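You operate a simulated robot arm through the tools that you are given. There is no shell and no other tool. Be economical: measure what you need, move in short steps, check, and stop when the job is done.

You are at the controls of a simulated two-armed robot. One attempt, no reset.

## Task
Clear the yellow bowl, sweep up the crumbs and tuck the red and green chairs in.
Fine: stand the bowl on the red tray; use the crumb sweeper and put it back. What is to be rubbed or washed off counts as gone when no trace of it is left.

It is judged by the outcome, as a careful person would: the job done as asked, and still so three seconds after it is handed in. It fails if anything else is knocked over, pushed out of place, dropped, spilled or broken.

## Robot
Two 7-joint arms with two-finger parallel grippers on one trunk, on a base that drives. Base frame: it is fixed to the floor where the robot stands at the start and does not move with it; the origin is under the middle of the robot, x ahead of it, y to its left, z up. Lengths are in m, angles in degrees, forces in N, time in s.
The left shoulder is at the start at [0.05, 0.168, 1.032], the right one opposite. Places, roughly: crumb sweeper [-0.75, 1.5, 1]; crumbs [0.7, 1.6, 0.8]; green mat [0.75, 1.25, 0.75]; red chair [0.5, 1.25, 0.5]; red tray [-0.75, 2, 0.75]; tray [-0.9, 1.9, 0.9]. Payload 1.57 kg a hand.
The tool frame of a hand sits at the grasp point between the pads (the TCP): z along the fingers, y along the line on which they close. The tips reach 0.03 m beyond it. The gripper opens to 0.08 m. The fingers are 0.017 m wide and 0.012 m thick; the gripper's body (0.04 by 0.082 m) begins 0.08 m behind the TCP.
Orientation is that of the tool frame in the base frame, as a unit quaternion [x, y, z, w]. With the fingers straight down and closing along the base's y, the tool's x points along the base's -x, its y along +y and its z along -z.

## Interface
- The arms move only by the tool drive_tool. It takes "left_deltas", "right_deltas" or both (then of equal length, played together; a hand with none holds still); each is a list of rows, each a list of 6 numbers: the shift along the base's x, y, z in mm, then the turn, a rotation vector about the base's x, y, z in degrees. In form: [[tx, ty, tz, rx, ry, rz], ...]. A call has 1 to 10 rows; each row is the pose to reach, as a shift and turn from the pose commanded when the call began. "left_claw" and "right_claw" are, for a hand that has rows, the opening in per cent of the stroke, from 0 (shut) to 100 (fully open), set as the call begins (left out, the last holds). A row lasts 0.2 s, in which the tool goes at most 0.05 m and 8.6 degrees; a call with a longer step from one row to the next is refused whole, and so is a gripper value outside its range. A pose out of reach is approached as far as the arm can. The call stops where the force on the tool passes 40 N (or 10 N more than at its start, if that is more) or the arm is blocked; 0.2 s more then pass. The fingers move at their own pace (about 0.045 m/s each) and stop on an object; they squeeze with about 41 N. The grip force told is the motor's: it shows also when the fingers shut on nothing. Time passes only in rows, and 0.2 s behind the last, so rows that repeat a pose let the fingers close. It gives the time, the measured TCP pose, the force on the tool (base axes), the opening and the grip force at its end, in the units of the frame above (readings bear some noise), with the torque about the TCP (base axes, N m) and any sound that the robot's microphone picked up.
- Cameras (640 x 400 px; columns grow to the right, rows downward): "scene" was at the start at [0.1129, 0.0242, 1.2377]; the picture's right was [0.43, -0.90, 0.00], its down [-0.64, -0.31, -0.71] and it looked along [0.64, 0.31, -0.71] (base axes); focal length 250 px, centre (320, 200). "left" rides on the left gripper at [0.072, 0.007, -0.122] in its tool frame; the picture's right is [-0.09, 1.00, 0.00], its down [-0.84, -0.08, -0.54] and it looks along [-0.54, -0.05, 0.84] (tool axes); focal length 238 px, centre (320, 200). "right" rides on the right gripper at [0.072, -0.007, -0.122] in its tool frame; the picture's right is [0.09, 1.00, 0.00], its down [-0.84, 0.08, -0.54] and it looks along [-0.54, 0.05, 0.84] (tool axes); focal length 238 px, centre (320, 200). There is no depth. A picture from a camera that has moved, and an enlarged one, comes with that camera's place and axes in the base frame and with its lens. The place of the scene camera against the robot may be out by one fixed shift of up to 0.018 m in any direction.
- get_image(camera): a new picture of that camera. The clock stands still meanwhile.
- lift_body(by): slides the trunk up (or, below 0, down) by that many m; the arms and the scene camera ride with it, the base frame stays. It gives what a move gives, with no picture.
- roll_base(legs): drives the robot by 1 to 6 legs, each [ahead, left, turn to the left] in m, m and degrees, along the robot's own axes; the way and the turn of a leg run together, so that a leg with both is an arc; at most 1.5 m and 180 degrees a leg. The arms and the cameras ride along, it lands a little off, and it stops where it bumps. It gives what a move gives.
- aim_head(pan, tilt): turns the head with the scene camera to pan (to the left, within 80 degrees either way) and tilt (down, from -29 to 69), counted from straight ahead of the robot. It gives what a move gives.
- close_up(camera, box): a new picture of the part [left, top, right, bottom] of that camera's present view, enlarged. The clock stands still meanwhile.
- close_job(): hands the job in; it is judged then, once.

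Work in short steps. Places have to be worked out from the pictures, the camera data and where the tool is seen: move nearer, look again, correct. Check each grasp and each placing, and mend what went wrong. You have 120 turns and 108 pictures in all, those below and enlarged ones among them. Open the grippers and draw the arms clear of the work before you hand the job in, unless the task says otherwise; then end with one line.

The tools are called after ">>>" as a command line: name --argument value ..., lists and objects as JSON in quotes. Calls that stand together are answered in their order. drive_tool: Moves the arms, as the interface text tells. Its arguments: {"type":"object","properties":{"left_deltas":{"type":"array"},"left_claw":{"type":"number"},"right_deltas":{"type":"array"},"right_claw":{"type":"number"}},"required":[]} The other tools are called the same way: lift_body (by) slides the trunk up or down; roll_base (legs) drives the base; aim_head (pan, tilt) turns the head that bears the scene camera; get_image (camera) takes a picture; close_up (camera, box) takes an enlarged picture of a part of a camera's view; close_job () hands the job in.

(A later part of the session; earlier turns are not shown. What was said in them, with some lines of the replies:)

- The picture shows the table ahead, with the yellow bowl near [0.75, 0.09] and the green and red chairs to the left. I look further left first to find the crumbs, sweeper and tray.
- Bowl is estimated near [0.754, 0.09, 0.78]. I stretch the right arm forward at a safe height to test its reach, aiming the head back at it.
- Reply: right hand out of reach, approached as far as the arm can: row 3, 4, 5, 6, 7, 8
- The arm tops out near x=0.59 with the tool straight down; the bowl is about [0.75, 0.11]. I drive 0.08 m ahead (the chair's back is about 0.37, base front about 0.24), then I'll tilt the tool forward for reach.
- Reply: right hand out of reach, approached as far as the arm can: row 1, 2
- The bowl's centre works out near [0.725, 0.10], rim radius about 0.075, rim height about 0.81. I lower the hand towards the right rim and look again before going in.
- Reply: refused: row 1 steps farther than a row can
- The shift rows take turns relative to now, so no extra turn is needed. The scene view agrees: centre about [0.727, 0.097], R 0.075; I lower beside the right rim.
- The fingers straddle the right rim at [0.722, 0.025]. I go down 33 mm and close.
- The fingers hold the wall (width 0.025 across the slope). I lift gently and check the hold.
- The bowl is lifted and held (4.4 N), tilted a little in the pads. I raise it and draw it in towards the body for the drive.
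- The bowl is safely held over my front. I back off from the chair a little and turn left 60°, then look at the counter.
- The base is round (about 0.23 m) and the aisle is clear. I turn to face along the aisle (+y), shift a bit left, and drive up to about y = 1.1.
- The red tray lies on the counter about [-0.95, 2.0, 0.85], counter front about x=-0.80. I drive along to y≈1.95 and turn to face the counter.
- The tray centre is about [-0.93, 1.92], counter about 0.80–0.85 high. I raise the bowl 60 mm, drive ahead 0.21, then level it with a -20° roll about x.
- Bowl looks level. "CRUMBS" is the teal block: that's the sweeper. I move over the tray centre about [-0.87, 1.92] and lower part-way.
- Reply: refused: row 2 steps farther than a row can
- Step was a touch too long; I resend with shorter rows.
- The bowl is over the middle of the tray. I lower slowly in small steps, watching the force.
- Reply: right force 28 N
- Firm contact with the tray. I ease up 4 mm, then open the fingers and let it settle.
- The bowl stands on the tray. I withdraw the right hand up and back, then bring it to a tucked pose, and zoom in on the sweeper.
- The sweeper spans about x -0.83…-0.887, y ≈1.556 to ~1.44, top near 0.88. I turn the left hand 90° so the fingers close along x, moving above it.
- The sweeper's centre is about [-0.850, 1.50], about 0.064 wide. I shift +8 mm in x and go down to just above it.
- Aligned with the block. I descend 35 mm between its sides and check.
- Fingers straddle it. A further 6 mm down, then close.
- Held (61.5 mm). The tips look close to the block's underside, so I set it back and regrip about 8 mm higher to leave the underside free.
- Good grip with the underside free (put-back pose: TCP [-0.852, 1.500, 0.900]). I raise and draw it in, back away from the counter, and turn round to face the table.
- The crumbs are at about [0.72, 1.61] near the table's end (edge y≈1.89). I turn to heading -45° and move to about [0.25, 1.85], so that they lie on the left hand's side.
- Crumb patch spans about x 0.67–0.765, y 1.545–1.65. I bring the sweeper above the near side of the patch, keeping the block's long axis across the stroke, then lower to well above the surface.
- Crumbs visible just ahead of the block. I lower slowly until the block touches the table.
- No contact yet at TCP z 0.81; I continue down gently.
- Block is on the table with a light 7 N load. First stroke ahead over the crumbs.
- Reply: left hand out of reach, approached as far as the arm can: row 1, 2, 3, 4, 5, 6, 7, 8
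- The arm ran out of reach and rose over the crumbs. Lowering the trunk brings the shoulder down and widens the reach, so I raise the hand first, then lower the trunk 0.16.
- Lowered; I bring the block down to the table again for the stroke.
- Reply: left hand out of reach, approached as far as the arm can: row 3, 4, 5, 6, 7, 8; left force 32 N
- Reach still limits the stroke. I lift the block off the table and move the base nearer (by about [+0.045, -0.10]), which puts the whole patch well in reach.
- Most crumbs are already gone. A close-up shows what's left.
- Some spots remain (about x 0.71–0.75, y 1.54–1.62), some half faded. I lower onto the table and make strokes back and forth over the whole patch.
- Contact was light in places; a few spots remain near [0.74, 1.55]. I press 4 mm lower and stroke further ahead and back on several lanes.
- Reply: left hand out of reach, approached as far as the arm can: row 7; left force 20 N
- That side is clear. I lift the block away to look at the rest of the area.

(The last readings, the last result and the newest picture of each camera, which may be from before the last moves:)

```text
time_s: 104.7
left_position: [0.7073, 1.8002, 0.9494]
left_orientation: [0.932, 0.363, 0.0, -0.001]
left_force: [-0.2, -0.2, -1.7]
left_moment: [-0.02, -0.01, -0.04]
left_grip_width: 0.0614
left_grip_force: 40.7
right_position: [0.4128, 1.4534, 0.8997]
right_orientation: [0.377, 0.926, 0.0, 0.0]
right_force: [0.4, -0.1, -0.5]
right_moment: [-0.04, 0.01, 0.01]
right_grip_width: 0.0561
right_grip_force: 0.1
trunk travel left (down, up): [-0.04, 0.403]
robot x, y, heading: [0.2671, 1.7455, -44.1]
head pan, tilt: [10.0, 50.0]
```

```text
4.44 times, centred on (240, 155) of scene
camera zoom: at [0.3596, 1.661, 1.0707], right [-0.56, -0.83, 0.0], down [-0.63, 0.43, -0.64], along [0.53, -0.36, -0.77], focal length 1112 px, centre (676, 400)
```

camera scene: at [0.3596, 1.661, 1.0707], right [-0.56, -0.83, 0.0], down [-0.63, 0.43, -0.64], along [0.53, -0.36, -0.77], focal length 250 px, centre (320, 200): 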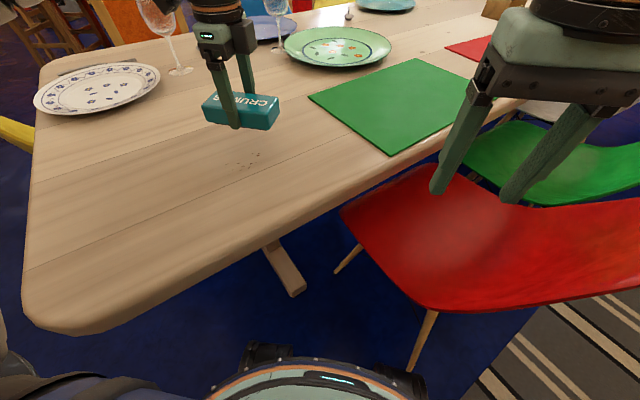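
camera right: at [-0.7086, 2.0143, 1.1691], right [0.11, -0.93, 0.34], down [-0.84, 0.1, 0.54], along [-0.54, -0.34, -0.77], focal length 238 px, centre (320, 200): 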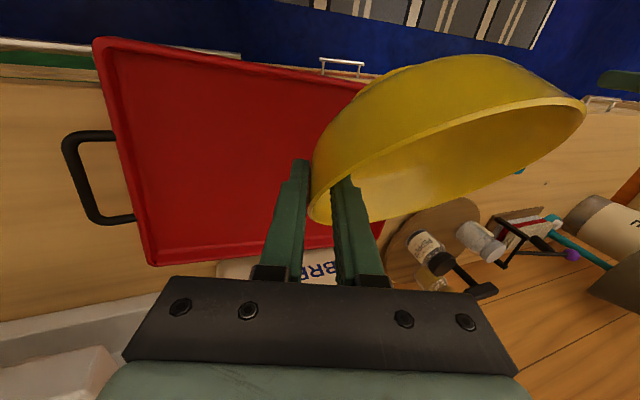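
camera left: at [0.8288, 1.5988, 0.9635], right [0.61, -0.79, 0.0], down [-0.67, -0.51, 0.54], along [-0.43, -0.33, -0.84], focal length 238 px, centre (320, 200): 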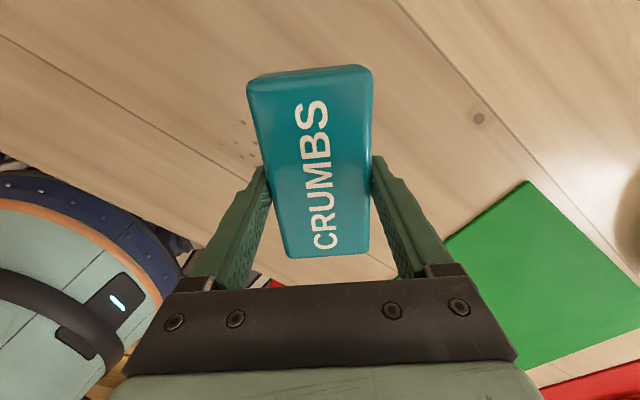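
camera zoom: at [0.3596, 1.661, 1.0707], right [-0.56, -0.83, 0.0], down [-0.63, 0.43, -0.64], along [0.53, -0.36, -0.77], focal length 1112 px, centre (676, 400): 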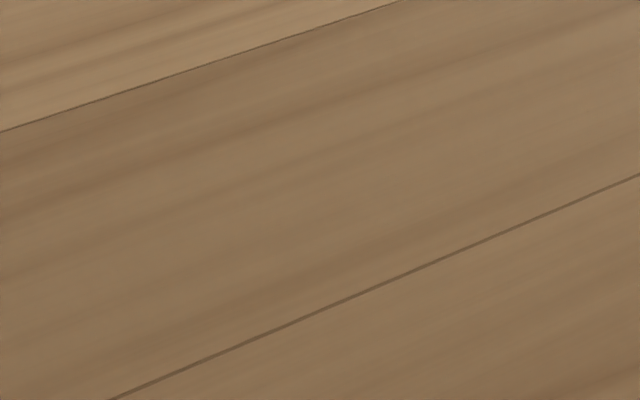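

The table is clean. Now I raise the trunk again, back away, and turn to the counter to put the sweeper back.

>>> lift_body --by 0.16

>>> roll_base --legs '[[-0.28, 0, 0], [0, 0, -135], [0.42, 0, 0]]'

>>> aim_head --pan 40 --tilt 40

>>> get_image --camera "scene"

```text
time_s: 106.5
left_position: [0.7073, 1.7983, 1.1082]
left_orientation: [0.931, 0.365, 0.0, 0.0]
left_force: [-0.1, -0.5, -1.1]
left_moment: [0.0, 0.0, -0.01]
left_grip_width: 0.0613
left_grip_force: 41.0
right_position: [0.4124, 1.4535, 1.0597]
right_orientation: [0.377, 0.926, 0.001, 0.0]
right_force: [-0.4, 0.0, -0.2]
right_moment: [0.02, 0.01, -0.03]
right_grip_width: 0.056
right_grip_force: 0.1
trunk travel left (down, up): [-0.2, 0.243]
robot x, y, heading: [0.2671, 1.7447, -44.2]
head pan, tilt: [10.0, 50.0]
```

```text
time_s: 116.0
left_position: [-0.6014, 1.5145, 1.1083]
left_orientation: [0.723, -0.691, 0.001, 0.0]
left_force: [-1.1, 0.1, -0.6]
left_moment: [0.03, -0.02, -0.02]
left_grip_width: 0.061
left_grip_force: 41.0
right_position: [-0.6735, 1.9645, 1.0598]
right_orientation: [0.999, 0.049, 0.001, -0.001]
right_force: [-0.3, 0.7, -0.7]
right_moment: [-0.01, -0.03, -0.01]
right_grip_width: 0.0559
right_grip_force: 0.0
trunk travel left (down, up): [-0.2, 0.243]
robot x, y, heading: [-0.3594, 1.8888, -174.8]
head pan, tilt: [10.0, 50.0]
```

```text
time_s: 117.0
left_position: [-0.5998, 1.516, 1.1103]
left_orientation: [0.723, -0.691, 0.0, 0.001]
left_force: [0.6, 0.4, -1.6]
left_moment: [-0.04, 0.0, 0.02]
left_grip_width: 0.0612
left_grip_force: 41.2
right_position: [-0.6744, 1.9652, 1.0587]
right_orientation: [0.999, 0.049, 0.001, 0.0]
right_force: [0.0, 0.0, 0.9]
right_moment: [0.03, 0.0, -0.01]
right_grip_width: 0.0561
right_grip_force: 0.1
trunk travel left (down, up): [-0.2, 0.243]
robot x, y, heading: [-0.3605, 1.8873, -174.5]
head pan, tilt: [40.0, 40.0]
```

```text
53 pictures are left
camera scene: at [-0.4588, 1.8126, 1.2449], right [-0.71, 0.7, 0.0], down [0.45, 0.46, -0.77], along [-0.54, -0.55, -0.64], focal length 250 px, centre (320, 200)
```

scene: 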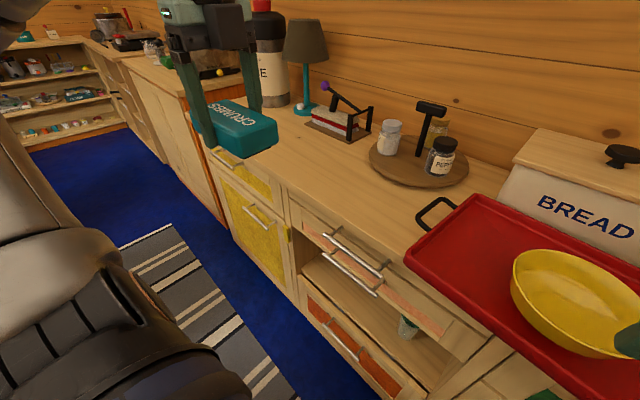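

Delta to the put-back pose is [-252, -16, -210] mm and -4.5° about z. I move above it first, then down to 25 mm above.

>>> drive_tool --left_deltas '[[-45, -3, 0, 0, 0, -1], [-90, -6, 0, 0, 0, -2], [-135, -9, 0, 0, 0, -3], [-180, -12, 0, 0, 0, -4], [-220, -14, -20, 0, 0, -4.5], [-252, -16, -50, 0, 0, -4.5], [-252, -16, -95, 0, 0, -4.5], [-252, -16, -140, 0, 0, -4.5], [-252, -16, -180, 0, 0, -4.5], [-252, -16, -195, 0, 0, -4.5]]'

>>> get_image --camera "scene"

```text
time_s: 119.2
left_position: [-0.8516, 1.5027, 0.9127]
left_orientation: [-0.695, 0.719, 0.0, 0.0]
left_force: [0.2, 0.9, -2.5]
left_moment: [0.01, -0.01, 0.0]
left_grip_width: 0.0612
left_grip_force: 41.2
right_position: [-0.6737, 1.9631, 1.0595]
right_orientation: [0.999, 0.048, 0.001, 0.0]
right_force: [-0.5, 0.7, -0.3]
right_moment: [0.0, 0.01, 0.0]
right_grip_width: 0.0559
right_grip_force: 0.0
trunk travel left (down, up): [-0.2, 0.243]
robot x, y, heading: [-0.3581, 1.8893, -174.7]
head pan, tilt: [40.0, 40.0]
```

```text
52 pictures are left
camera scene: at [-0.4588, 1.8125, 1.2449], right [-0.71, 0.7, 0.0], down [0.45, 0.46, -0.77], along [-0.54, -0.55, -0.64], focal length 250 px, centre (320, 200)
```

scene: 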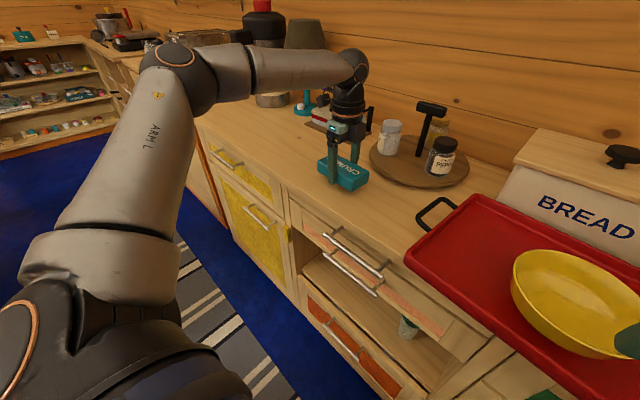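

Right above its old spot. I set it down to contact and release.

>>> drive_tool --left_deltas '[[0, 0, -5, 0, 0, 0], [0, 0, -9, 0, 0, 0], [0, 0, -13, 0, 0, 0]]'

```text
time_s: 120.0
left_position: [-0.853, 1.4993, 0.9004]
left_orientation: [-0.696, 0.718, 0.0, 0.001]
left_force: [0.9, -0.8, -1.4]
left_moment: [0.01, 0.02, -0.02]
left_grip_width: 0.0614
left_grip_force: 40.5
right_position: [-0.6737, 1.9647, 1.0595]
right_orientation: [0.999, 0.049, 0.0, 0.001]
right_force: [-0.7, 0.1, -0.3]
right_moment: [0.02, 0.01, -0.03]
right_grip_width: 0.0562
right_grip_force: 0.0
trunk travel left (down, up): [-0.2, 0.243]
robot x, y, heading: [-0.3577, 1.8911, -174.3]
head pan, tilt: [40.0, 40.0]
```

>>> drive_tool --left_deltas '[[0, 0, -2, 0, 0, 0], [0, 0, -4, 0, 0, 0], [0, 0, -6, 0, 0, 0]]'

```text
time_s: 120.8
left_position: [-0.8514, 1.501, 0.8966]
left_orientation: [-0.697, 0.717, 0.002, -0.001]
left_force: [-2.6, -1.3, 8.4]
left_moment: [0.42, -0.26, 0.01]
left_grip_width: 0.0612
left_grip_force: 41.0
right_position: [-0.6735, 1.9651, 1.0614]
right_orientation: [0.999, 0.048, 0.001, 0.0]
right_force: [0.0, 0.4, 0.4]
right_moment: [-0.01, -0.02, 0.03]
right_grip_width: 0.0559
right_grip_force: 0.0
trunk travel left (down, up): [-0.2, 0.243]
robot x, y, heading: [-0.3593, 1.887, -174.4]
head pan, tilt: [40.0, 40.0]
```

Contact felt. I open, then rise straight up.

>>> drive_tool --left_deltas '[[0, 0, 2, 0, 0, 0], [0, 0, 2, 0, 0, 0], [0, 0, 2, 0, 0, 0], [0, 0, 30, 0, 0, 0], [0, 0, 70, 0, 0, 0], [0, 0, 110, 0, 0, 0], [0, 0, 150, 0, 0, 0]]' --left_claw 100

>>> get_image --camera "left"

>>> get_image --camera "scene"

```text
time_s: 122.4
left_position: [-0.8514, 1.5009, 1.0446]
left_orientation: [-0.695, 0.719, 0.0, 0.0]
left_force: [-0.2, 0.0, -0.6]
left_moment: [-0.01, 0.0, -0.01]
left_grip_width: 0.0798
left_grip_force: 0.0
right_position: [-0.6743, 1.9646, 1.0593]
right_orientation: [0.999, 0.048, 0.002, 0.0]
right_force: [0.2, 0.4, 0.6]
right_moment: [0.0, -0.02, -0.02]
right_grip_width: 0.0562
right_grip_force: 0.1
trunk travel left (down, up): [-0.2, 0.243]
robot x, y, heading: [-0.3582, 1.8868, -174.5]
head pan, tilt: [40.0, 40.0]
```

```text
51 pictures are left
camera left: at [-0.8594, 1.429, 1.1667], right [-0.99, 0.12, 0.0], down [0.1, 0.83, 0.54], along [0.07, 0.54, -0.84], focal length 238 px, centre (320, 200)
```

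left: 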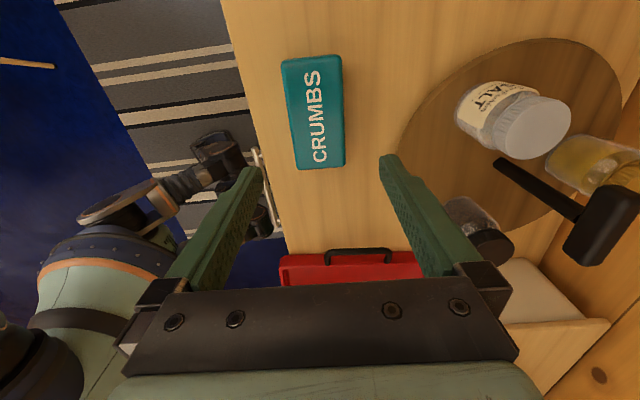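

```text
50 pictures are left
camera scene: at [-0.4587, 1.8128, 1.2449], right [-0.71, 0.7, 0.0], down [0.45, 0.46, -0.77], along [-0.54, -0.55, -0.64], focal length 250 px, centre (320, 200)
```

scene: 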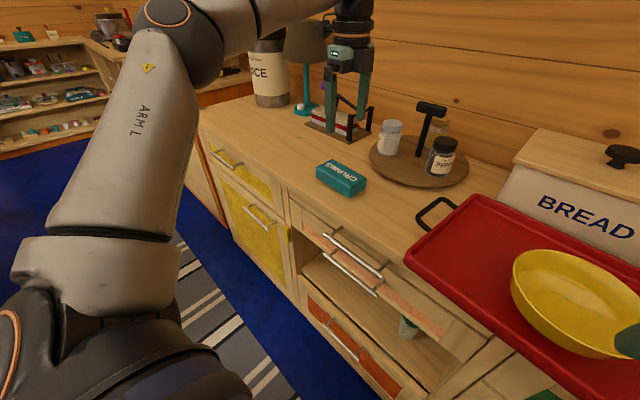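

Sweeper is back in its place. Next I retract the left hand, back off and drive to behind the red chair, facing the table.

>>> drive_tool --left_deltas '[[40, 0, 20, 0, 0, 8], [80, 0, 20, 0, 0, 16], [120, 0, 20, 0, 0, 24], [160, 0, 20, 0, 0, 32], [180, 0, 20, 0, 0, 40], [190, 0, 20, 0, 0, 48], [190, 0, 20, 0, 0, 56], [190, 0, 20, 0, 0, 64], [190, 0, 20, 0, 0, 72], [190, 0, 20, 0, 0, 80]]' --left_claw 100

>>> roll_base --legs '[[-0.12, 0, 0], [0, 0, 84.5], [0.65, 0, 0], [0, 0, 90]]'

>>> aim_head --pan 0 --tilt 50

>>> get_image --camera "scene"

```text
time_s: 124.6
left_position: [-0.6627, 1.4999, 1.0647]
left_orientation: [0.995, -0.102, -0.001, 0.0]
left_force: [0.2, -0.3, 0.0]
left_moment: [0.02, -0.01, -0.01]
left_grip_width: 0.0797
left_grip_force: 0.0
right_position: [-0.6736, 1.9656, 1.0599]
right_orientation: [0.999, 0.049, 0.001, 0.0]
right_force: [-0.5, -0.5, -0.4]
right_moment: [0.02, 0.04, -0.04]
right_grip_width: 0.056
right_grip_force: 0.0
trunk travel left (down, up): [-0.2, 0.243]
robot x, y, heading: [-0.3594, 1.8888, -174.4]
head pan, tilt: [40.0, 40.0]
```

```text
time_s: 136.6
left_position: [0.098, 1.628, 1.0634]
left_orientation: [0.128, 0.992, -0.001, 0.0]
left_force: [-0.9, -0.1, -0.1]
left_moment: [0.0, -0.02, 0.01]
left_grip_width: 0.0798
left_grip_force: 0.1
right_position: [0.0853, 1.164, 1.0593]
right_orientation: [-0.025, 1.0, 0.0, 0.0]
right_force: [0.1, -0.1, 0.0]
right_moment: [-0.01, 0.02, 0.0]
right_grip_width: 0.056
right_grip_force: 0.1
trunk travel left (down, up): [-0.2, 0.243]
robot x, y, heading: [-0.2244, 1.2546, 2.7]
head pan, tilt: [40.0, 40.0]
```

```text
time_s: 137.7
left_position: [0.0975, 1.6277, 1.0642]
left_orientation: [0.128, 0.992, 0.0, 0.0]
left_force: [0.5, -0.7, -0.3]
left_moment: [0.03, -0.05, 0.01]
left_grip_width: 0.0798
left_grip_force: 0.1
right_position: [0.0845, 1.1628, 1.0601]
right_orientation: [-0.024, 1.0, 0.001, -0.001]
right_force: [0.3, 0.0, 0.6]
right_moment: [-0.02, 0.04, -0.01]
right_grip_width: 0.0563
right_grip_force: 0.0
trunk travel left (down, up): [-0.2, 0.243]
robot x, y, heading: [-0.2251, 1.2533, 2.7]
head pan, tilt: [0.0, 50.0]
```

```text
49 pictures are left
camera scene: at [-0.1086, 1.2495, 1.2308], right [0.05, -1.0, 0.0], down [-0.77, -0.04, -0.64], along [0.64, 0.03, -0.77], focal length 250 px, centre (320, 200)
```

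scene: 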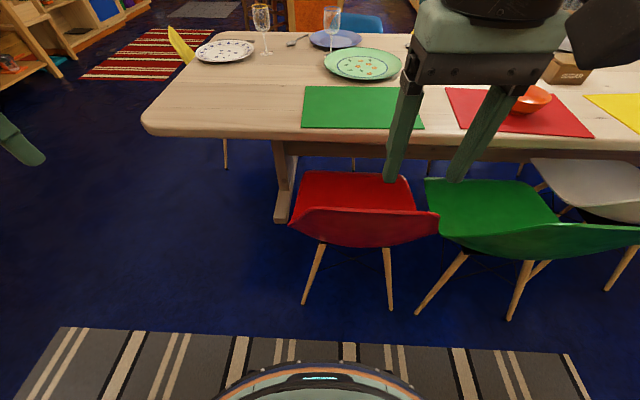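

Rear feet: red chair x≈0.27 (y 0.93–1.34), green x≈0.25, and the already tucked white one x≈0.41. So each must go in about 0.15. I lower the trunk 0.2 for pushing and look again to get the back's height.

>>> lift_body --by -0.2

>>> get_image --camera "scene"

>>> get_image --camera "right"

```text
time_s: 139.8
left_position: [0.0974, 1.6274, 0.864]
left_orientation: [0.128, 0.992, 0.0, 0.0]
left_force: [-0.9, -0.1, 0.6]
left_moment: [-0.01, -0.03, -0.03]
left_grip_width: 0.0799
left_grip_force: 0.0
right_position: [0.085, 1.1627, 0.8607]
right_orientation: [-0.023, 1.0, -0.001, -0.001]
right_force: [0.1, -0.6, -0.7]
right_moment: [-0.01, -0.02, 0.05]
right_grip_width: 0.056
right_grip_force: 0.0
trunk travel left (down, up): [0.0, 0.443]
robot x, y, heading: [-0.2251, 1.255, 2.7]
head pan, tilt: [0.0, 50.0]
```

```text
48 pictures are left
camera scene: at [-0.1086, 1.2494, 1.0308], right [0.05, -1.0, 0.0], down [-0.77, -0.04, -0.64], along [0.64, 0.03, -0.77], focal length 250 px, centre (320, 200)
```

scene: 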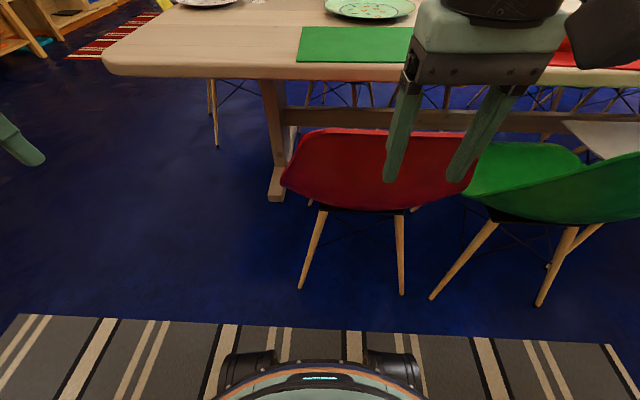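

```text
47 pictures are left
camera right: at [0.0132, 1.1536, 0.9817], right [-0.14, 0.99, 0.0], down [0.83, 0.12, 0.54], along [0.54, 0.08, -0.84], focal length 238 px, centre (320, 200)
```

right: 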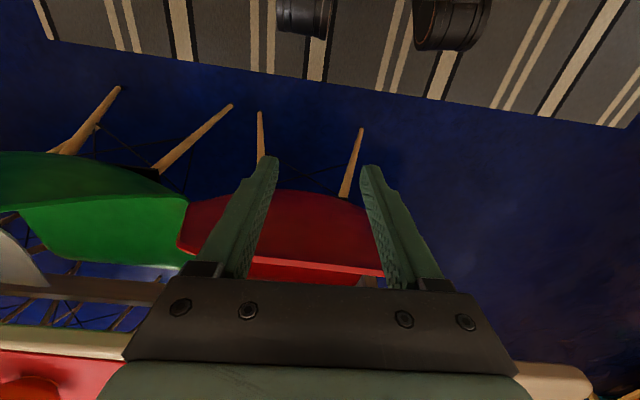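

The back's top is about x 0.21, z 0.81. Pushing high could tip a chair, so I'll push low near the seat with both fists, fingers forward. First I centre the base behind the red chair, a bit further back.

>>> roll_base --legs '[[0, 0, -2.7], [-0.08, -0.12, 0]]'

>>> drive_tool --left_deltas '[[0, -40, -10, 0, 0, 6], [0, -80, -25, 0, 0, 12], [0, -120, -40, 0, 0, 17], [0, -150, -60, 0, 0, 17], [0, -180, -80, 0, 0, 17], [0, -200, -100, 0, 0, 17]]' --right_deltas '[[0, 0, -10, 0, 0, 0], [0, 0, -25, 0, 0, 0], [0, 0, -40, 0, 0, 0], [0, 0, -60, 0, 0, 0], [0, 0, -80, 0, 0, 0], [0, 0, -100, 0, 0, 0]]' --left_claw 0 --right_claw 0

>>> get_image --camera "scene"

```text
time_s: 142.0
left_position: [0.0368, 1.4877, 0.865]
left_orientation: [0.153, 0.988, -0.001, -0.001]
left_force: [1.0, 0.3, 0.4]
left_moment: [0.03, 0.02, 0.05]
left_grip_width: 0.0798
left_grip_force: 0.1
right_position: [0.0035, 1.0263, 0.8607]
right_orientation: [0.0, 1.0, 0.0, -0.001]
right_force: [-0.8, 0.2, -0.6]
right_moment: [-0.01, 0.02, 0.05]
right_grip_width: 0.0562
right_grip_force: 0.0
trunk travel left (down, up): [0.0, 0.443]
robot x, y, heading: [-0.2992, 1.1339, 0.1]
head pan, tilt: [0.0, 50.0]
```

```text
time_s: 143.4
left_position: [0.0377, 1.2876, 0.7652]
left_orientation: [0.004, 1.0, 0.0, 0.001]
left_force: [0.1, 0.3, 0.4]
left_moment: [0.02, -0.04, 0.01]
left_grip_width: 0.0
left_grip_force: 21.1
right_position: [0.0057, 1.0255, 0.7591]
right_orientation: [0.0, 1.0, 0.0, -0.002]
right_force: [-0.7, -0.3, 0.5]
right_moment: [-0.01, -0.04, -0.05]
right_grip_width: 0.0
right_grip_force: 21.7
trunk travel left (down, up): [0.0, 0.443]
robot x, y, heading: [-0.3014, 1.1344, -0.2]
head pan, tilt: [0.0, 50.0]
```

```text
46 pictures are left
camera scene: at [-0.1858, 1.1204, 1.0308], right [0.0, -1.0, 0.0], down [-0.77, 0.0, -0.64], along [0.64, 0.0, -0.77], focal length 250 px, centre (320, 200)
```

scene: 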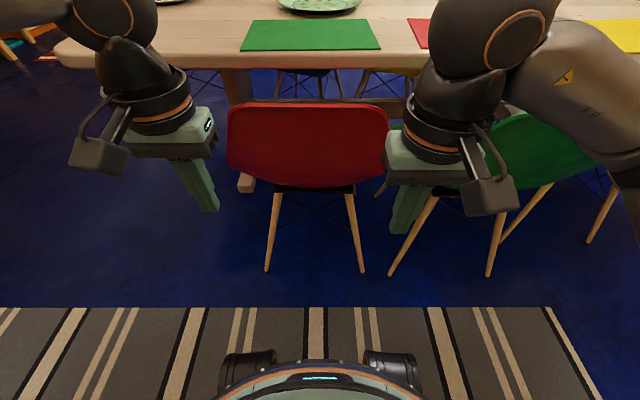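

The red chair's shell is about x 0.31 at z 0.55, centred y≈1.142. I pitch both closed hands forward by 75° and bring them to z≈0.55 just behind it.

>>> drive_tool --left_deltas '[[0, -8, -24, 0, -8.3, 0], [10, -16, -48, 0, -16.6, 0], [20, -24, -72, 0, -25, 0], [30, -32, -96, 0, -33.3, 0], [40, -40, -120, 0, -41.6, 0], [52, -48, -144, 0, -50, 0], [65, -56, -168, 0, -58.3, 0], [78, -64, -192, 0, -66.6, 0], [92, -72, -215, 0, -75, 0]]' --right_deltas '[[13, 5, -24, 0, -8.3, 0], [26, 10, -48, 0, -16.6, 0], [40, 15, -72, 0, -25, 0], [54, 20, -96, 0, -33.3, 0], [68, 25, -120, 0, -41.6, 0], [82, 30, -144, 0, -50, 0], [96, 35, -166, 0, -58.3, 0], [110, 40, -188, 0, -66.6, 0], [124, 45, -209, 0, -75, 0]]'

>>> get_image --camera "scene"

>>> get_image --camera "left"

```text
time_s: 145.4
left_position: [0.145, 1.3181, 0.6554]
left_orientation: [0.003, 0.801, 0.002, 0.599]
left_force: [-0.4, 0.6, 0.4]
left_moment: [-0.01, 0.05, 0.02]
left_grip_width: 0.0
left_grip_force: 21.7
left hand out of reach, approached as far as the arm can: row 5, 6, 7, 8, 9
right_position: [0.1284, 1.0697, 0.5551]
right_orientation: [0.001, 0.793, -0.001, 0.609]
right_force: [-0.9, -0.4, -0.3]
right_moment: [0.01, 0.02, 0.01]
right_grip_width: 0.0001
right_grip_force: 21.9
trunk travel left (down, up): [0.0, 0.443]
robot x, y, heading: [-0.3022, 1.1319, 0.0]
head pan, tilt: [0.0, 50.0]
```

```text
45 pictures are left
camera scene: at [-0.1858, 1.1202, 1.0308], right [0.0, -1.0, 0.0], down [-0.77, 0.0, -0.64], along [0.64, 0.0, -0.77], focal length 250 px, centre (320, 200)
```

scene: 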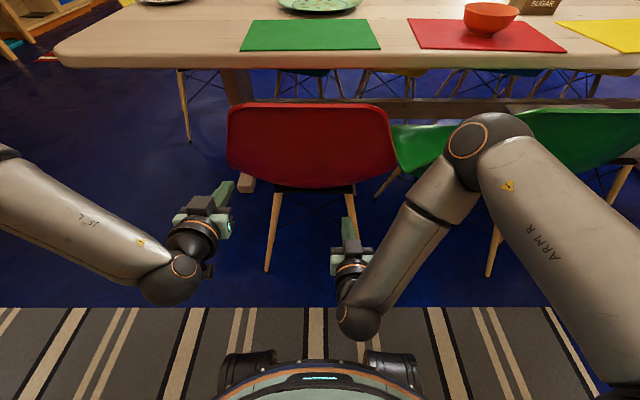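

```text
44 pictures are left
camera left: at [0.0081, 1.3258, 0.621], right [0.03, 0.99, 0.1], down [-0.28, -0.08, 0.95], along [0.96, -0.06, 0.28], focal length 238 px, centre (320, 200)
```

left: 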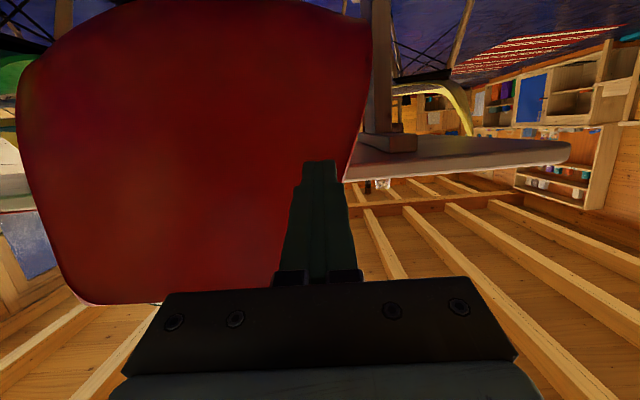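

The right hand got there, the left stopped short. I try nudging the left on towards its mirror pose.

>>> drive_tool --left_deltas '[[0, -30, -15, 0, 0, 0], [0, -60, -35, 0, 0, 0], [0, -85, -60, 0, 0, 0], [-5, -95, -85, 0, 0, 0], [-15, -100, -100, 0, 0, 0]]'

>>> get_image --camera "scene"

```text
time_s: 146.6
left_position: [0.1541, 1.3152, 0.6612]
left_orientation: [0.003, 0.793, 0.002, 0.609]
left_force: [-0.4, -0.3, 0.7]
left_moment: [0.02, 0.02, -0.03]
left_grip_width: 0.0
left_grip_force: 21.2
left hand out of reach, approached as far as the arm can: row 1, 2, 3, 4, 5
right_position: [0.127, 1.0705, 0.5539]
right_orientation: [0.002, 0.795, -0.002, 0.606]
right_force: [0.0, -0.3, -0.8]
right_moment: [0.0, 0.02, -0.01]
right_grip_width: 0.0
right_grip_force: 21.2
trunk travel left (down, up): [0.0, 0.443]
robot x, y, heading: [-0.3006, 1.1309, -0.1]
head pan, tilt: [0.0, 50.0]
```

```text
43 pictures are left
camera scene: at [-0.1857, 1.1203, 1.0308], right [0.0, -1.0, 0.0], down [-0.77, 0.0, -0.64], along [0.64, 0.0, -0.77], focal length 250 px, centre (320, 200)
```

scene: 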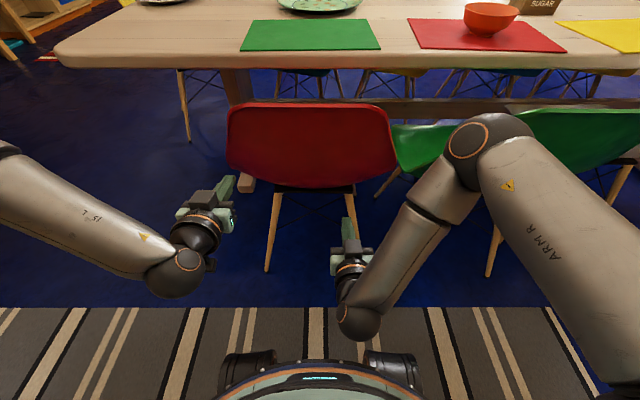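

The left is at a joint limit, so I use the right hand alone at the chair's centre with open fingers (two contact points). First I centre it and approach.

>>> drive_tool --right_deltas '[[0, 20, 0, 0, 0, 0], [10, 45, 0, 0, 0, 0], [30, 72, 0, 0, 0, 0], [60, 72, 0, 0, 0, 0], [90, 72, 0, 0, 0, 0], [115, 72, 0, 0, 0, 0]]' --right_claw 100

>>> get_image --camera "scene"

>>> get_image --camera "right"

```text
time_s: 148.0
left_position: [0.154, 1.3157, 0.6625]
left_orientation: [0.004, 0.793, 0.002, 0.609]
left_force: [0.4, 0.1, -1.1]
left_moment: [0.0, -0.03, -0.04]
left_grip_width: 0.0
left_grip_force: 21.1
right_position: [0.2408, 1.142, 0.5508]
right_orientation: [0.0, 0.795, 0.0, 0.607]
right_force: [-18.0, -2.9, 2.2]
right_moment: [-0.06, -0.17, -0.89]
right_grip_width: 0.0799
right_grip_force: 0.0
trunk travel left (down, up): [0.0, 0.443]
robot x, y, heading: [-0.2997, 1.1366, -0.0]
head pan, tilt: [0.0, 50.0]
```

```text
42 pictures are left
camera scene: at [-0.1867, 1.1202, 1.0309], right [0.0, -1.0, 0.0], down [-0.77, 0.0, -0.64], along [0.64, 0.0, -0.77], focal length 250 px, centre (320, 200)
```

scene: 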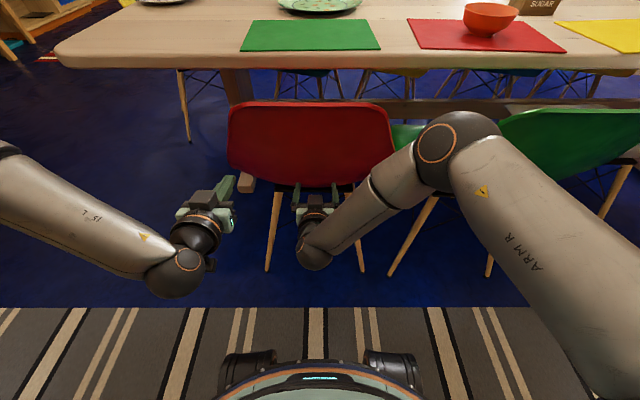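

```text
41 pictures are left
camera right: at [0.1034, 1.1351, 0.5133], right [-0.02, 1.0, -0.09], down [-0.3, 0.08, 0.95], along [0.95, 0.05, 0.3], focal length 238 px, centre (320, 200)
```

right: 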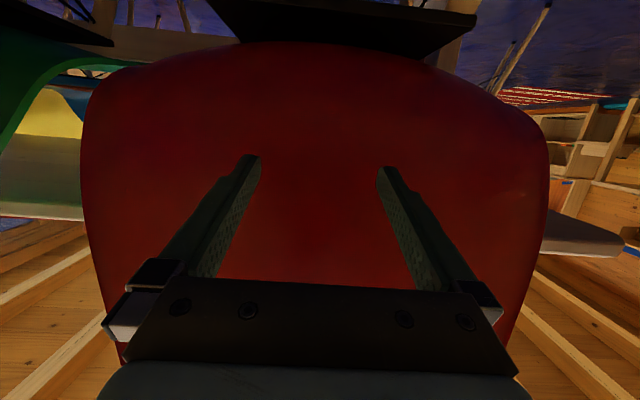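

Contact at TCP x≈0.24 with 18 N. I push on in small steps and watch the feet for sliding versus tipping.

>>> drive_tool --right_deltas '[[8, 0, 0, 0, 0, 0], [16, 0, 0, 0, 0, 0], [24, 0, 0, 0, 0, 0], [32, 0, 0, 0, 0, 0], [40, 0, 0, 0, 0, 0]]'

>>> get_image --camera "scene"

```text
time_s: 149.2
left_position: [0.1551, 1.3148, 0.6617]
left_orientation: [0.004, 0.793, 0.002, 0.609]
left_force: [0.4, 0.2, 0.0]
left_moment: [-0.01, 0.0, -0.02]
left_grip_width: 0.0
left_grip_force: 21.1
right_position: [0.2836, 1.1434, 0.5499]
right_orientation: [-0.001, 0.794, 0.001, 0.608]
right_force: [-13.5, 0.4, -2.6]
right_moment: [0.11, 0.05, 0.26]
right_grip_width: 0.0799
right_grip_force: 0.1
trunk travel left (down, up): [0.0, 0.443]
robot x, y, heading: [-0.3014, 1.1313, -0.1]
head pan, tilt: [0.0, 50.0]
```

```text
40 pictures are left
camera scene: at [-0.186, 1.1204, 1.0308], right [0.0, -1.0, 0.0], down [-0.77, 0.0, -0.64], along [0.64, 0.0, -0.77], focal length 250 px, centre (320, 200)
```

scene: 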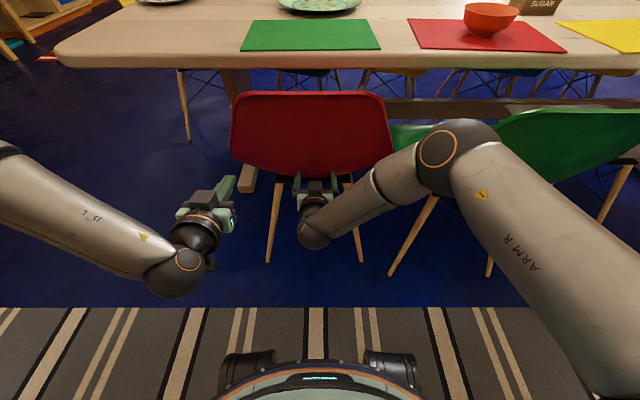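

The feet slid about 0.037 m and the chair stays level. Another 0.06 m in small steps.

>>> drive_tool --right_deltas '[[8, 0, 0, 0, 0, 0], [16, 0, 0, 0, 0, 0], [24, 0, 0, 0, 0, 0], [32, 0, 0, 0, 0, 0], [40, 0, 0, 0, 0, 0], [48, 0, 0, 0, 0, 0], [56, 0, 0, 0, 0, 0], [62, 0, 0, 0, 0, 0]]'

>>> get_image --camera "scene"

```text
time_s: 151.0
left_position: [0.1535, 1.3153, 0.662]
left_orientation: [0.004, 0.793, 0.002, 0.61]
left_force: [-0.9, -1.1, 0.0]
left_moment: [0.01, -0.02, 0.0]
left_grip_width: 0.0003
left_grip_force: 20.8
right_position: [0.3436, 1.1417, 0.5504]
right_orientation: [-0.001, 0.794, 0.002, 0.608]
right_force: [-18.0, -0.9, -0.1]
right_moment: [-0.04, -0.04, 0.51]
right_grip_width: 0.0799
right_grip_force: 0.0
trunk travel left (down, up): [0.0, 0.443]
robot x, y, heading: [-0.3047, 1.1327, 0.1]
head pan, tilt: [0.0, 50.0]
```

```text
39 pictures are left
camera scene: at [-0.1863, 1.1204, 1.0309], right [0.0, -1.0, 0.0], down [-0.77, 0.0, -0.64], along [0.64, 0.0, -0.77], focal length 250 px, centre (320, 200)
```

scene: 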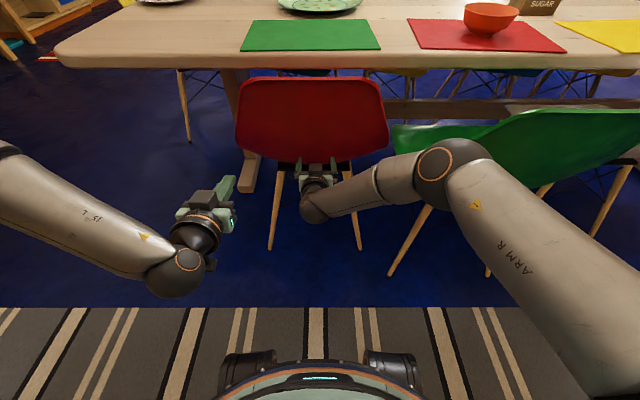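

Rear feet now at x≈0.372. 45 mm more to match the white chair.

>>> drive_tool --right_deltas '[[8, 0, 0, 0, 0, 0], [16, 0, 0, 0, 0, 0], [24, 0, 0, 0, 0, 0], [32, 0, 0, 0, 0, 0], [40, 0, 0, 0, 0, 0], [46, 0, 0, 0, 0, 0]]'

>>> get_image --camera "scene"

```text
time_s: 152.4
left_position: [0.1539, 1.3153, 0.6615]
left_orientation: [0.004, 0.793, 0.002, 0.609]
left_force: [0.4, 0.4, 0.9]
left_moment: [0.05, -0.02, 0.0]
left_grip_width: 0.0001
left_grip_force: 21.1
right_position: [0.3885, 1.1439, 0.5494]
right_orientation: [0.001, 0.794, 0.0, 0.608]
right_force: [-17.9, -2.4, -0.2]
right_moment: [-0.01, 0.03, -0.28]
right_grip_width: 0.0801
right_grip_force: 0.0
trunk travel left (down, up): [0.0, 0.443]
robot x, y, heading: [-0.3035, 1.1315, -0.1]
head pan, tilt: [0.0, 50.0]
```

```text
38 pictures are left
camera scene: at [-0.1862, 1.1202, 1.0308], right [0.0, -1.0, 0.0], down [-0.77, 0.0, -0.64], along [0.64, 0.0, -0.77], focal length 250 px, centre (320, 200)
```

scene: 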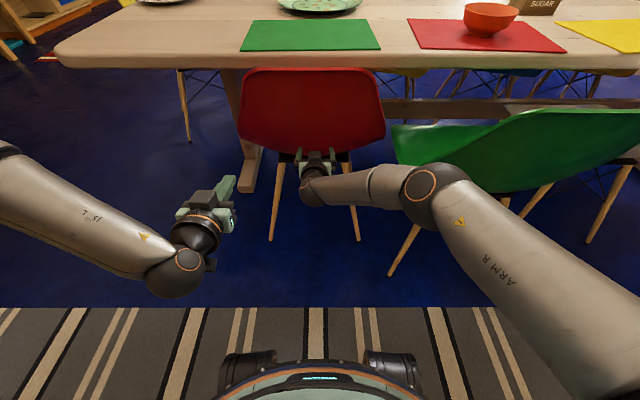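

Red chair's rear feet are at x≈0.42, level with the white one. I withdraw the right hand and shift the base to behind the green chair.

>>> drive_tool --right_deltas '[[-40, 0, 0, 0, 0, 0], [-80, 0, 0, 0, 0, 0], [-120, 0, 0, 0, 0, 0], [-160, 0, 0, 0, 0, 0], [-200, 0, 0, 0, 0, 0], [-240, 0, 0, 0, 0, 0], [-260, 0, 0, 0, 0, 0]]'

>>> roll_base --legs '[[-0.04, 0, 0], [0, -0.53, 0]]'

>>> get_image --camera "scene"

```text
time_s: 154.0
left_position: [0.1545, 1.3149, 0.662]
left_orientation: [0.004, 0.794, 0.002, 0.608]
left_force: [0.6, 0.5, 0.6]
left_moment: [0.04, -0.01, -0.04]
left_grip_width: 0.0002
left_grip_force: 21.9
right_position: [0.127, 1.1428, 0.549]
right_orientation: [0.0, 0.794, 0.0, 0.608]
right_force: [0.4, 0.4, 0.1]
right_moment: [0.02, 0.04, -0.01]
right_grip_width: 0.0798
right_grip_force: 0.0
trunk travel left (down, up): [0.0, 0.443]
robot x, y, heading: [-0.3022, 1.1323, -0.1]
head pan, tilt: [0.0, 50.0]
```

```text
time_s: 159.7
left_position: [0.1146, 0.7788, 0.6618]
left_orientation: [0.002, 0.793, 0.004, 0.609]
left_force: [-1.0, -0.4, 0.4]
left_moment: [-0.01, 0.01, 0.01]
left_grip_width: 0.0001
left_grip_force: 21.0
right_position: [0.088, 0.6059, 0.5492]
right_orientation: [-0.002, 0.794, 0.002, 0.608]
right_force: [0.4, 0.7, 0.0]
right_moment: [0.01, -0.01, -0.01]
right_grip_width: 0.0802
right_grip_force: 0.1
trunk travel left (down, up): [0.0, 0.443]
robot x, y, heading: [-0.3385, 0.5926, 0.2]
head pan, tilt: [0.0, 50.0]
```

```text
37 pictures are left
camera scene: at [-0.2244, 0.5815, 1.0307], right [0.0, -1.0, 0.0], down [-0.77, 0.0, -0.64], along [0.64, 0.0, -0.77], focal length 250 px, centre (320, 200)
```

scene: 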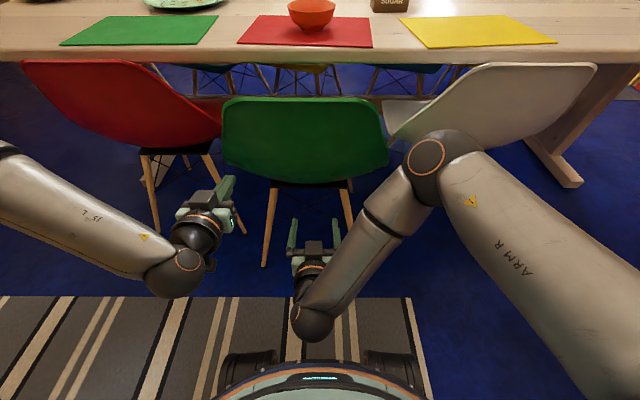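

Red and white backs now line up in this view. The green chair is centred at y≈0.605, just where the right hand is; I come 0.04 ahead and push it in the same way.

>>> roll_base --legs '[[0.04, 0, 0]]'

>>> drive_tool --right_deltas '[[30, 0, 0, 0, 0, 0], [60, 0, 0, 0, 0, 0], [85, 0, 0, 0, 0, 0], [95, 0, 0, 0, 0, 0], [105, 0, 0, 0, 0, 0], [115, 0, 0, 0, 0, 0], [125, 0, 0, 0, 0, 0], [135, 0, 0, 0, 0, 0]]'

>>> get_image --camera "scene"

```text
time_s: 160.6
left_position: [0.1548, 0.7784, 0.662]
left_orientation: [0.001, 0.794, 0.004, 0.608]
left_force: [-0.6, -0.5, -0.2]
left_moment: [-0.01, -0.02, 0.0]
left_grip_width: 0.0
left_grip_force: 21.1
right_position: [0.1282, 0.6059, 0.5486]
right_orientation: [-0.001, 0.794, 0.001, 0.608]
right_force: [0.4, 0.1, -0.4]
right_moment: [-0.01, 0.0, -0.01]
right_grip_width: 0.0804
right_grip_force: 0.1
trunk travel left (down, up): [0.0, 0.443]
robot x, y, heading: [-0.297, 0.5941, 0.4]
head pan, tilt: [0.0, 50.0]
```

```text
time_s: 162.3
left_position: [0.1556, 0.7788, 0.6622]
left_orientation: [0.001, 0.793, 0.004, 0.609]
left_force: [-0.8, -0.5, 1.0]
left_moment: [-0.02, -0.01, -0.01]
left_grip_width: 0.0
left_grip_force: 21.3
right_position: [0.263, 0.608, 0.5478]
right_orientation: [-0.005, 0.794, 0.004, 0.607]
right_force: [-13.7, 0.5, -3.5]
right_moment: [-0.1, 0.1, 0.54]
right_grip_width: 0.08
right_grip_force: 0.1
trunk travel left (down, up): [0.0, 0.443]
robot x, y, heading: [-0.3008, 0.5908, 0.4]
head pan, tilt: [0.0, 50.0]
```

```text
36 pictures are left
camera scene: at [-0.1845, 0.5819, 1.0308], right [0.01, -1.0, 0.0], down [-0.77, 0.0, -0.64], along [0.64, 0.0, -0.77], focal length 250 px, centre (320, 200)
```

scene: 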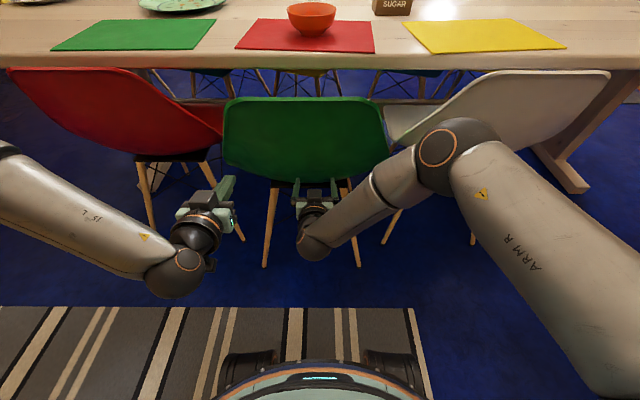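

Green's rear feet are at x≈0.295 and the white's at 0.41 (row 243). I push 0.06 further and then the rest.

>>> drive_tool --right_deltas '[[8, 0, 0, 0, 0, 0], [16, 0, 0, 0, 0, 0], [24, 0, 0, 0, 0, 0], [32, 0, 0, 0, 0, 0], [40, 0, 0, 0, 0, 0], [48, 0, 0, 0, 0, 0], [56, 0, 0, 0, 0, 0], [64, 0, 0, 0, 0, 0], [72, 0, 0, 0, 0, 0], [80, 0, 0, 0, 0, 0]]'

>>> get_image --camera "scene"

```text
time_s: 164.6
left_position: [0.1544, 0.7789, 0.6623]
left_orientation: [0.003, 0.794, 0.003, 0.608]
left_force: [0.5, 0.0, 0.6]
left_moment: [0.0, -0.01, 0.01]
left_grip_width: 0.0001
left_grip_force: 21.9
right_position: [0.3441, 0.6068, 0.5492]
right_orientation: [-0.003, 0.795, 0.002, 0.607]
right_force: [-10.3, 0.5, -5.7]
right_moment: [-0.16, 0.13, 0.39]
right_grip_width: 0.0798
right_grip_force: 0.0
trunk travel left (down, up): [0.0, 0.443]
robot x, y, heading: [-0.3023, 0.5901, 0.4]
head pan, tilt: [0.0, 50.0]
```

```text
35 pictures are left
camera scene: at [-0.184, 0.5818, 1.0307], right [0.01, -1.0, 0.0], down [-0.77, 0.0, -0.64], along [0.64, 0.0, -0.77], focal length 250 px, centre (320, 200)
```

scene: 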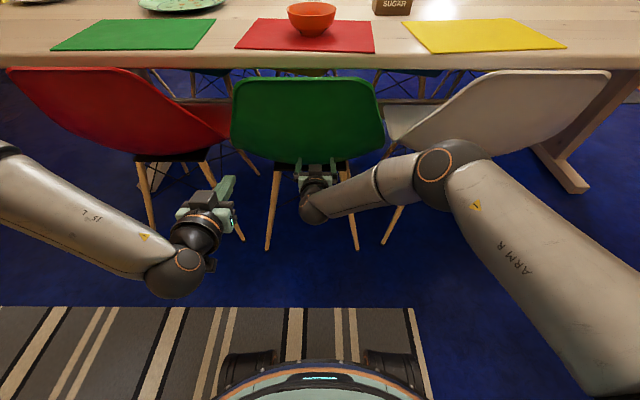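

Rear feet row 249, nearly there; 42 mm more.

>>> drive_tool --right_deltas '[[8, 0, 0, 0, 0, 0], [16, 0, 0, 0, 0, 0], [24, 0, 0, 0, 0, 0], [32, 0, 0, 0, 0, 0], [42, 0, 0, 0, 0, 0]]'

>>> drive_tool --right_deltas '[[-40, 0, 0, 0, 0, 0], [-80, 0, 0, 0, 0, 0], [-120, 0, 0, 0, 0, 0], [-160, 0, 0, 0, 0, 0], [-200, 0, 0, 0, 0, 0], [-240, 0, 0, 0, 0, 0], [-255, 0, 0, 0, 0, 0]]'

>>> roll_base --legs '[[-0.12, 0, 0]]'

>>> get_image --camera "scene"

```text
time_s: 165.8
left_position: [0.1551, 0.7782, 0.6618]
left_orientation: [0.002, 0.793, 0.003, 0.609]
left_force: [-0.3, 0.2, 0.5]
left_moment: [0.0, 0.02, 0.04]
left_grip_width: 0.0
left_grip_force: 21.2
right_position: [0.3843, 0.6071, 0.5485]
right_orientation: [-0.003, 0.794, 0.003, 0.608]
right_force: [-15.5, 0.7, 0.4]
right_moment: [-0.06, -0.02, 0.47]
right_grip_width: 0.0797
right_grip_force: 0.1
trunk travel left (down, up): [0.0, 0.443]
robot x, y, heading: [-0.3017, 0.5934, 0.1]
head pan, tilt: [0.0, 50.0]
```

```text
time_s: 167.3
left_position: [0.1554, 0.7777, 0.6622]
left_orientation: [0.001, 0.793, 0.004, 0.609]
left_force: [-0.1, 0.2, -0.4]
left_moment: [0.03, 0.01, 0.01]
left_grip_width: 0.0002
left_grip_force: 21.0
right_position: [0.1305, 0.6056, 0.55]
right_orientation: [-0.001, 0.794, 0.001, 0.608]
right_force: [0.2, 0.6, 0.6]
right_moment: [0.01, 0.0, 0.02]
right_grip_width: 0.0799
right_grip_force: 0.0
trunk travel left (down, up): [0.0, 0.443]
robot x, y, heading: [-0.3007, 0.5928, 0.4]
head pan, tilt: [0.0, 50.0]
```

```text
time_s: 168.6
left_position: [0.037, 0.7796, 0.6617]
left_orientation: [0.0, 0.793, 0.005, 0.609]
left_force: [-0.2, 0.7, 0.2]
left_moment: [0.0, 0.01, 0.01]
left_grip_width: 0.0001
left_grip_force: 21.0
right_position: [0.0138, 0.6077, 0.5496]
right_orientation: [-0.004, 0.793, 0.004, 0.609]
right_force: [0.0, -0.7, -0.5]
right_moment: [-0.04, 0.0, 0.0]
right_grip_width: 0.0802
right_grip_force: 0.1
trunk travel left (down, up): [0.0, 0.443]
robot x, y, heading: [-0.4188, 0.589, 0.6]
head pan, tilt: [0.0, 50.0]
```

```text
34 pictures are left
camera scene: at [-0.3014, 0.5815, 1.0307], right [0.01, -1.0, 0.0], down [-0.77, -0.01, -0.64], along [0.64, 0.01, -0.77], focal length 250 px, centre (320, 200)
```

scene: 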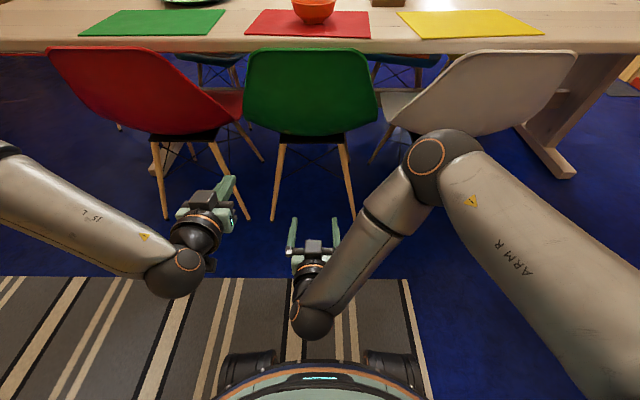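

All three backs stand in a line. I open the left gripper, raise the trunk and take a final look at the table and the counter.

>>> drive_tool --left_deltas '[[0, 0, 10, 0, 0, 0], [0, 0, 20, 0, 0, 0], [0, 0, 20, 0, 0, 0]]' --left_claw 100

>>> lift_body --by 0.2

>>> aim_head --pan 20 --tilt 30

>>> get_image --camera "scene"

>>> aim_head --pan 80 --tilt 25

>>> get_image --camera "scene"

```text
time_s: 169.4
left_position: [0.0372, 0.779, 0.6813]
left_orientation: [0.001, 0.794, 0.005, 0.608]
left_force: [1.1, 0.3, -0.7]
left_moment: [-0.02, -0.01, 0.0]
left_grip_width: 0.0679
left_grip_force: 0.1
right_position: [0.0142, 0.6081, 0.5483]
right_orientation: [-0.003, 0.794, 0.003, 0.608]
right_force: [0.6, 0.2, -0.6]
right_moment: [0.0, 0.04, -0.01]
right_grip_width: 0.08
right_grip_force: 0.0
trunk travel left (down, up): [0.0, 0.443]
robot x, y, heading: [-0.4182, 0.5922, 0.4]
head pan, tilt: [0.0, 50.0]
```

```text
time_s: 171.6
left_position: [0.0376, 0.7795, 0.8819]
left_orientation: [0.0, 0.793, 0.005, 0.609]
left_force: [-0.1, 0.1, 0.9]
left_moment: [0.0, 0.0, 0.04]
left_grip_width: 0.08
left_grip_force: 0.0
right_position: [0.0138, 0.6071, 0.7487]
right_orientation: [-0.003, 0.794, 0.003, 0.608]
right_force: [0.8, -0.3, 0.8]
right_moment: [0.01, 0.01, 0.03]
right_grip_width: 0.0801
right_grip_force: 0.1
trunk travel left (down, up): [-0.2, 0.243]
robot x, y, heading: [-0.4217, 0.5911, 0.3]
head pan, tilt: [0.0, 50.0]
```

```text
time_s: 172.4
left_position: [0.0371, 0.7774, 0.8821]
left_orientation: [0.001, 0.794, 0.005, 0.608]
left_force: [1.2, 0.3, -0.1]
left_moment: [-0.01, 0.02, 0.05]
left_grip_width: 0.0799
left_grip_force: 0.0
right_position: [0.0134, 0.6074, 0.749]
right_orientation: [-0.003, 0.794, 0.003, 0.608]
right_force: [-0.2, 0.5, 0.2]
right_moment: [-0.01, 0.01, 0.01]
right_grip_width: 0.0799
right_grip_force: 0.0
trunk travel left (down, up): [-0.2, 0.243]
robot x, y, heading: [-0.4175, 0.5925, 0.6]
head pan, tilt: [20.0, 30.0]
```

```text
33 pictures are left
camera scene: at [-0.2938, 0.6124, 1.2602], right [0.35, -0.94, 0.0], down [-0.47, -0.18, -0.87], along [0.81, 0.3, -0.5], focal length 250 px, centre (320, 200)
```

scene: 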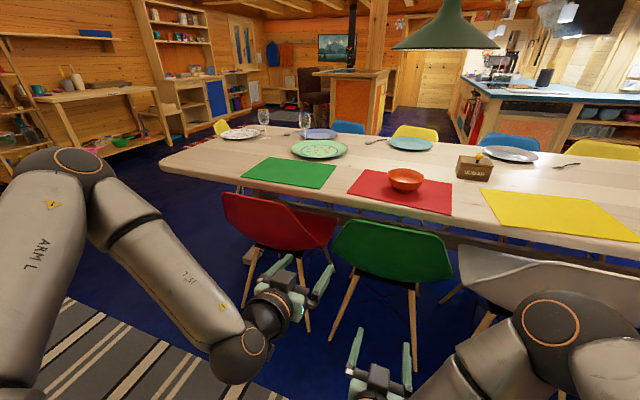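

```text
time_s: 173.7
left_position: [0.0364, 0.7777, 0.882]
left_orientation: [0.0, 0.793, 0.005, 0.609]
left_force: [-0.7, -0.4, 0.3]
left_moment: [0.0, -0.02, 0.04]
left_grip_width: 0.0799
left_grip_force: 0.1
right_position: [0.0133, 0.6072, 0.7486]
right_orientation: [-0.003, 0.794, 0.003, 0.608]
right_force: [0.6, 0.7, 0.2]
right_moment: [-0.03, 0.01, -0.02]
right_grip_width: 0.0798
right_grip_force: 0.0
trunk travel left (down, up): [-0.2, 0.243]
robot x, y, heading: [-0.4199, 0.5894, 0.2]
head pan, tilt: [80.0, 25.0]
```

```text
32 pictures are left
camera scene: at [-0.3632, 0.6716, 1.2682], right [0.99, -0.17, 0.0], down [-0.07, -0.42, -0.91], along [0.15, 0.89, -0.42], focal length 250 px, centre (320, 200)
```

scene: 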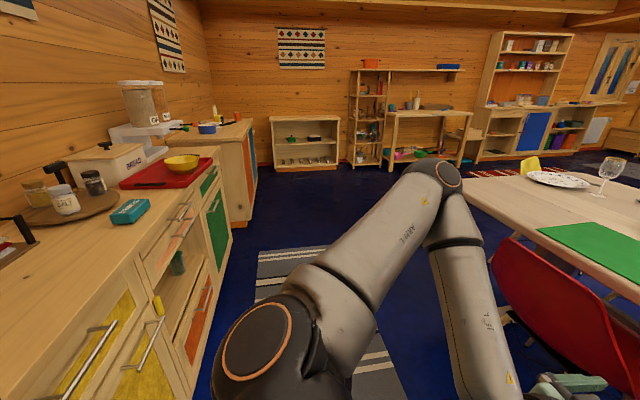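

The bowl stands on the red tray, the sweeper is back in its place, the table is clean and both chairs are in. The arms are clear and the grippers open, so I hand in.

>>> close_job

```text
The job is handed in.
```

The yellow bowl is on the red tray, the crumbs are swept up and the sweeper is back in its place. The red and green chairs are tucked in, level with the white one.
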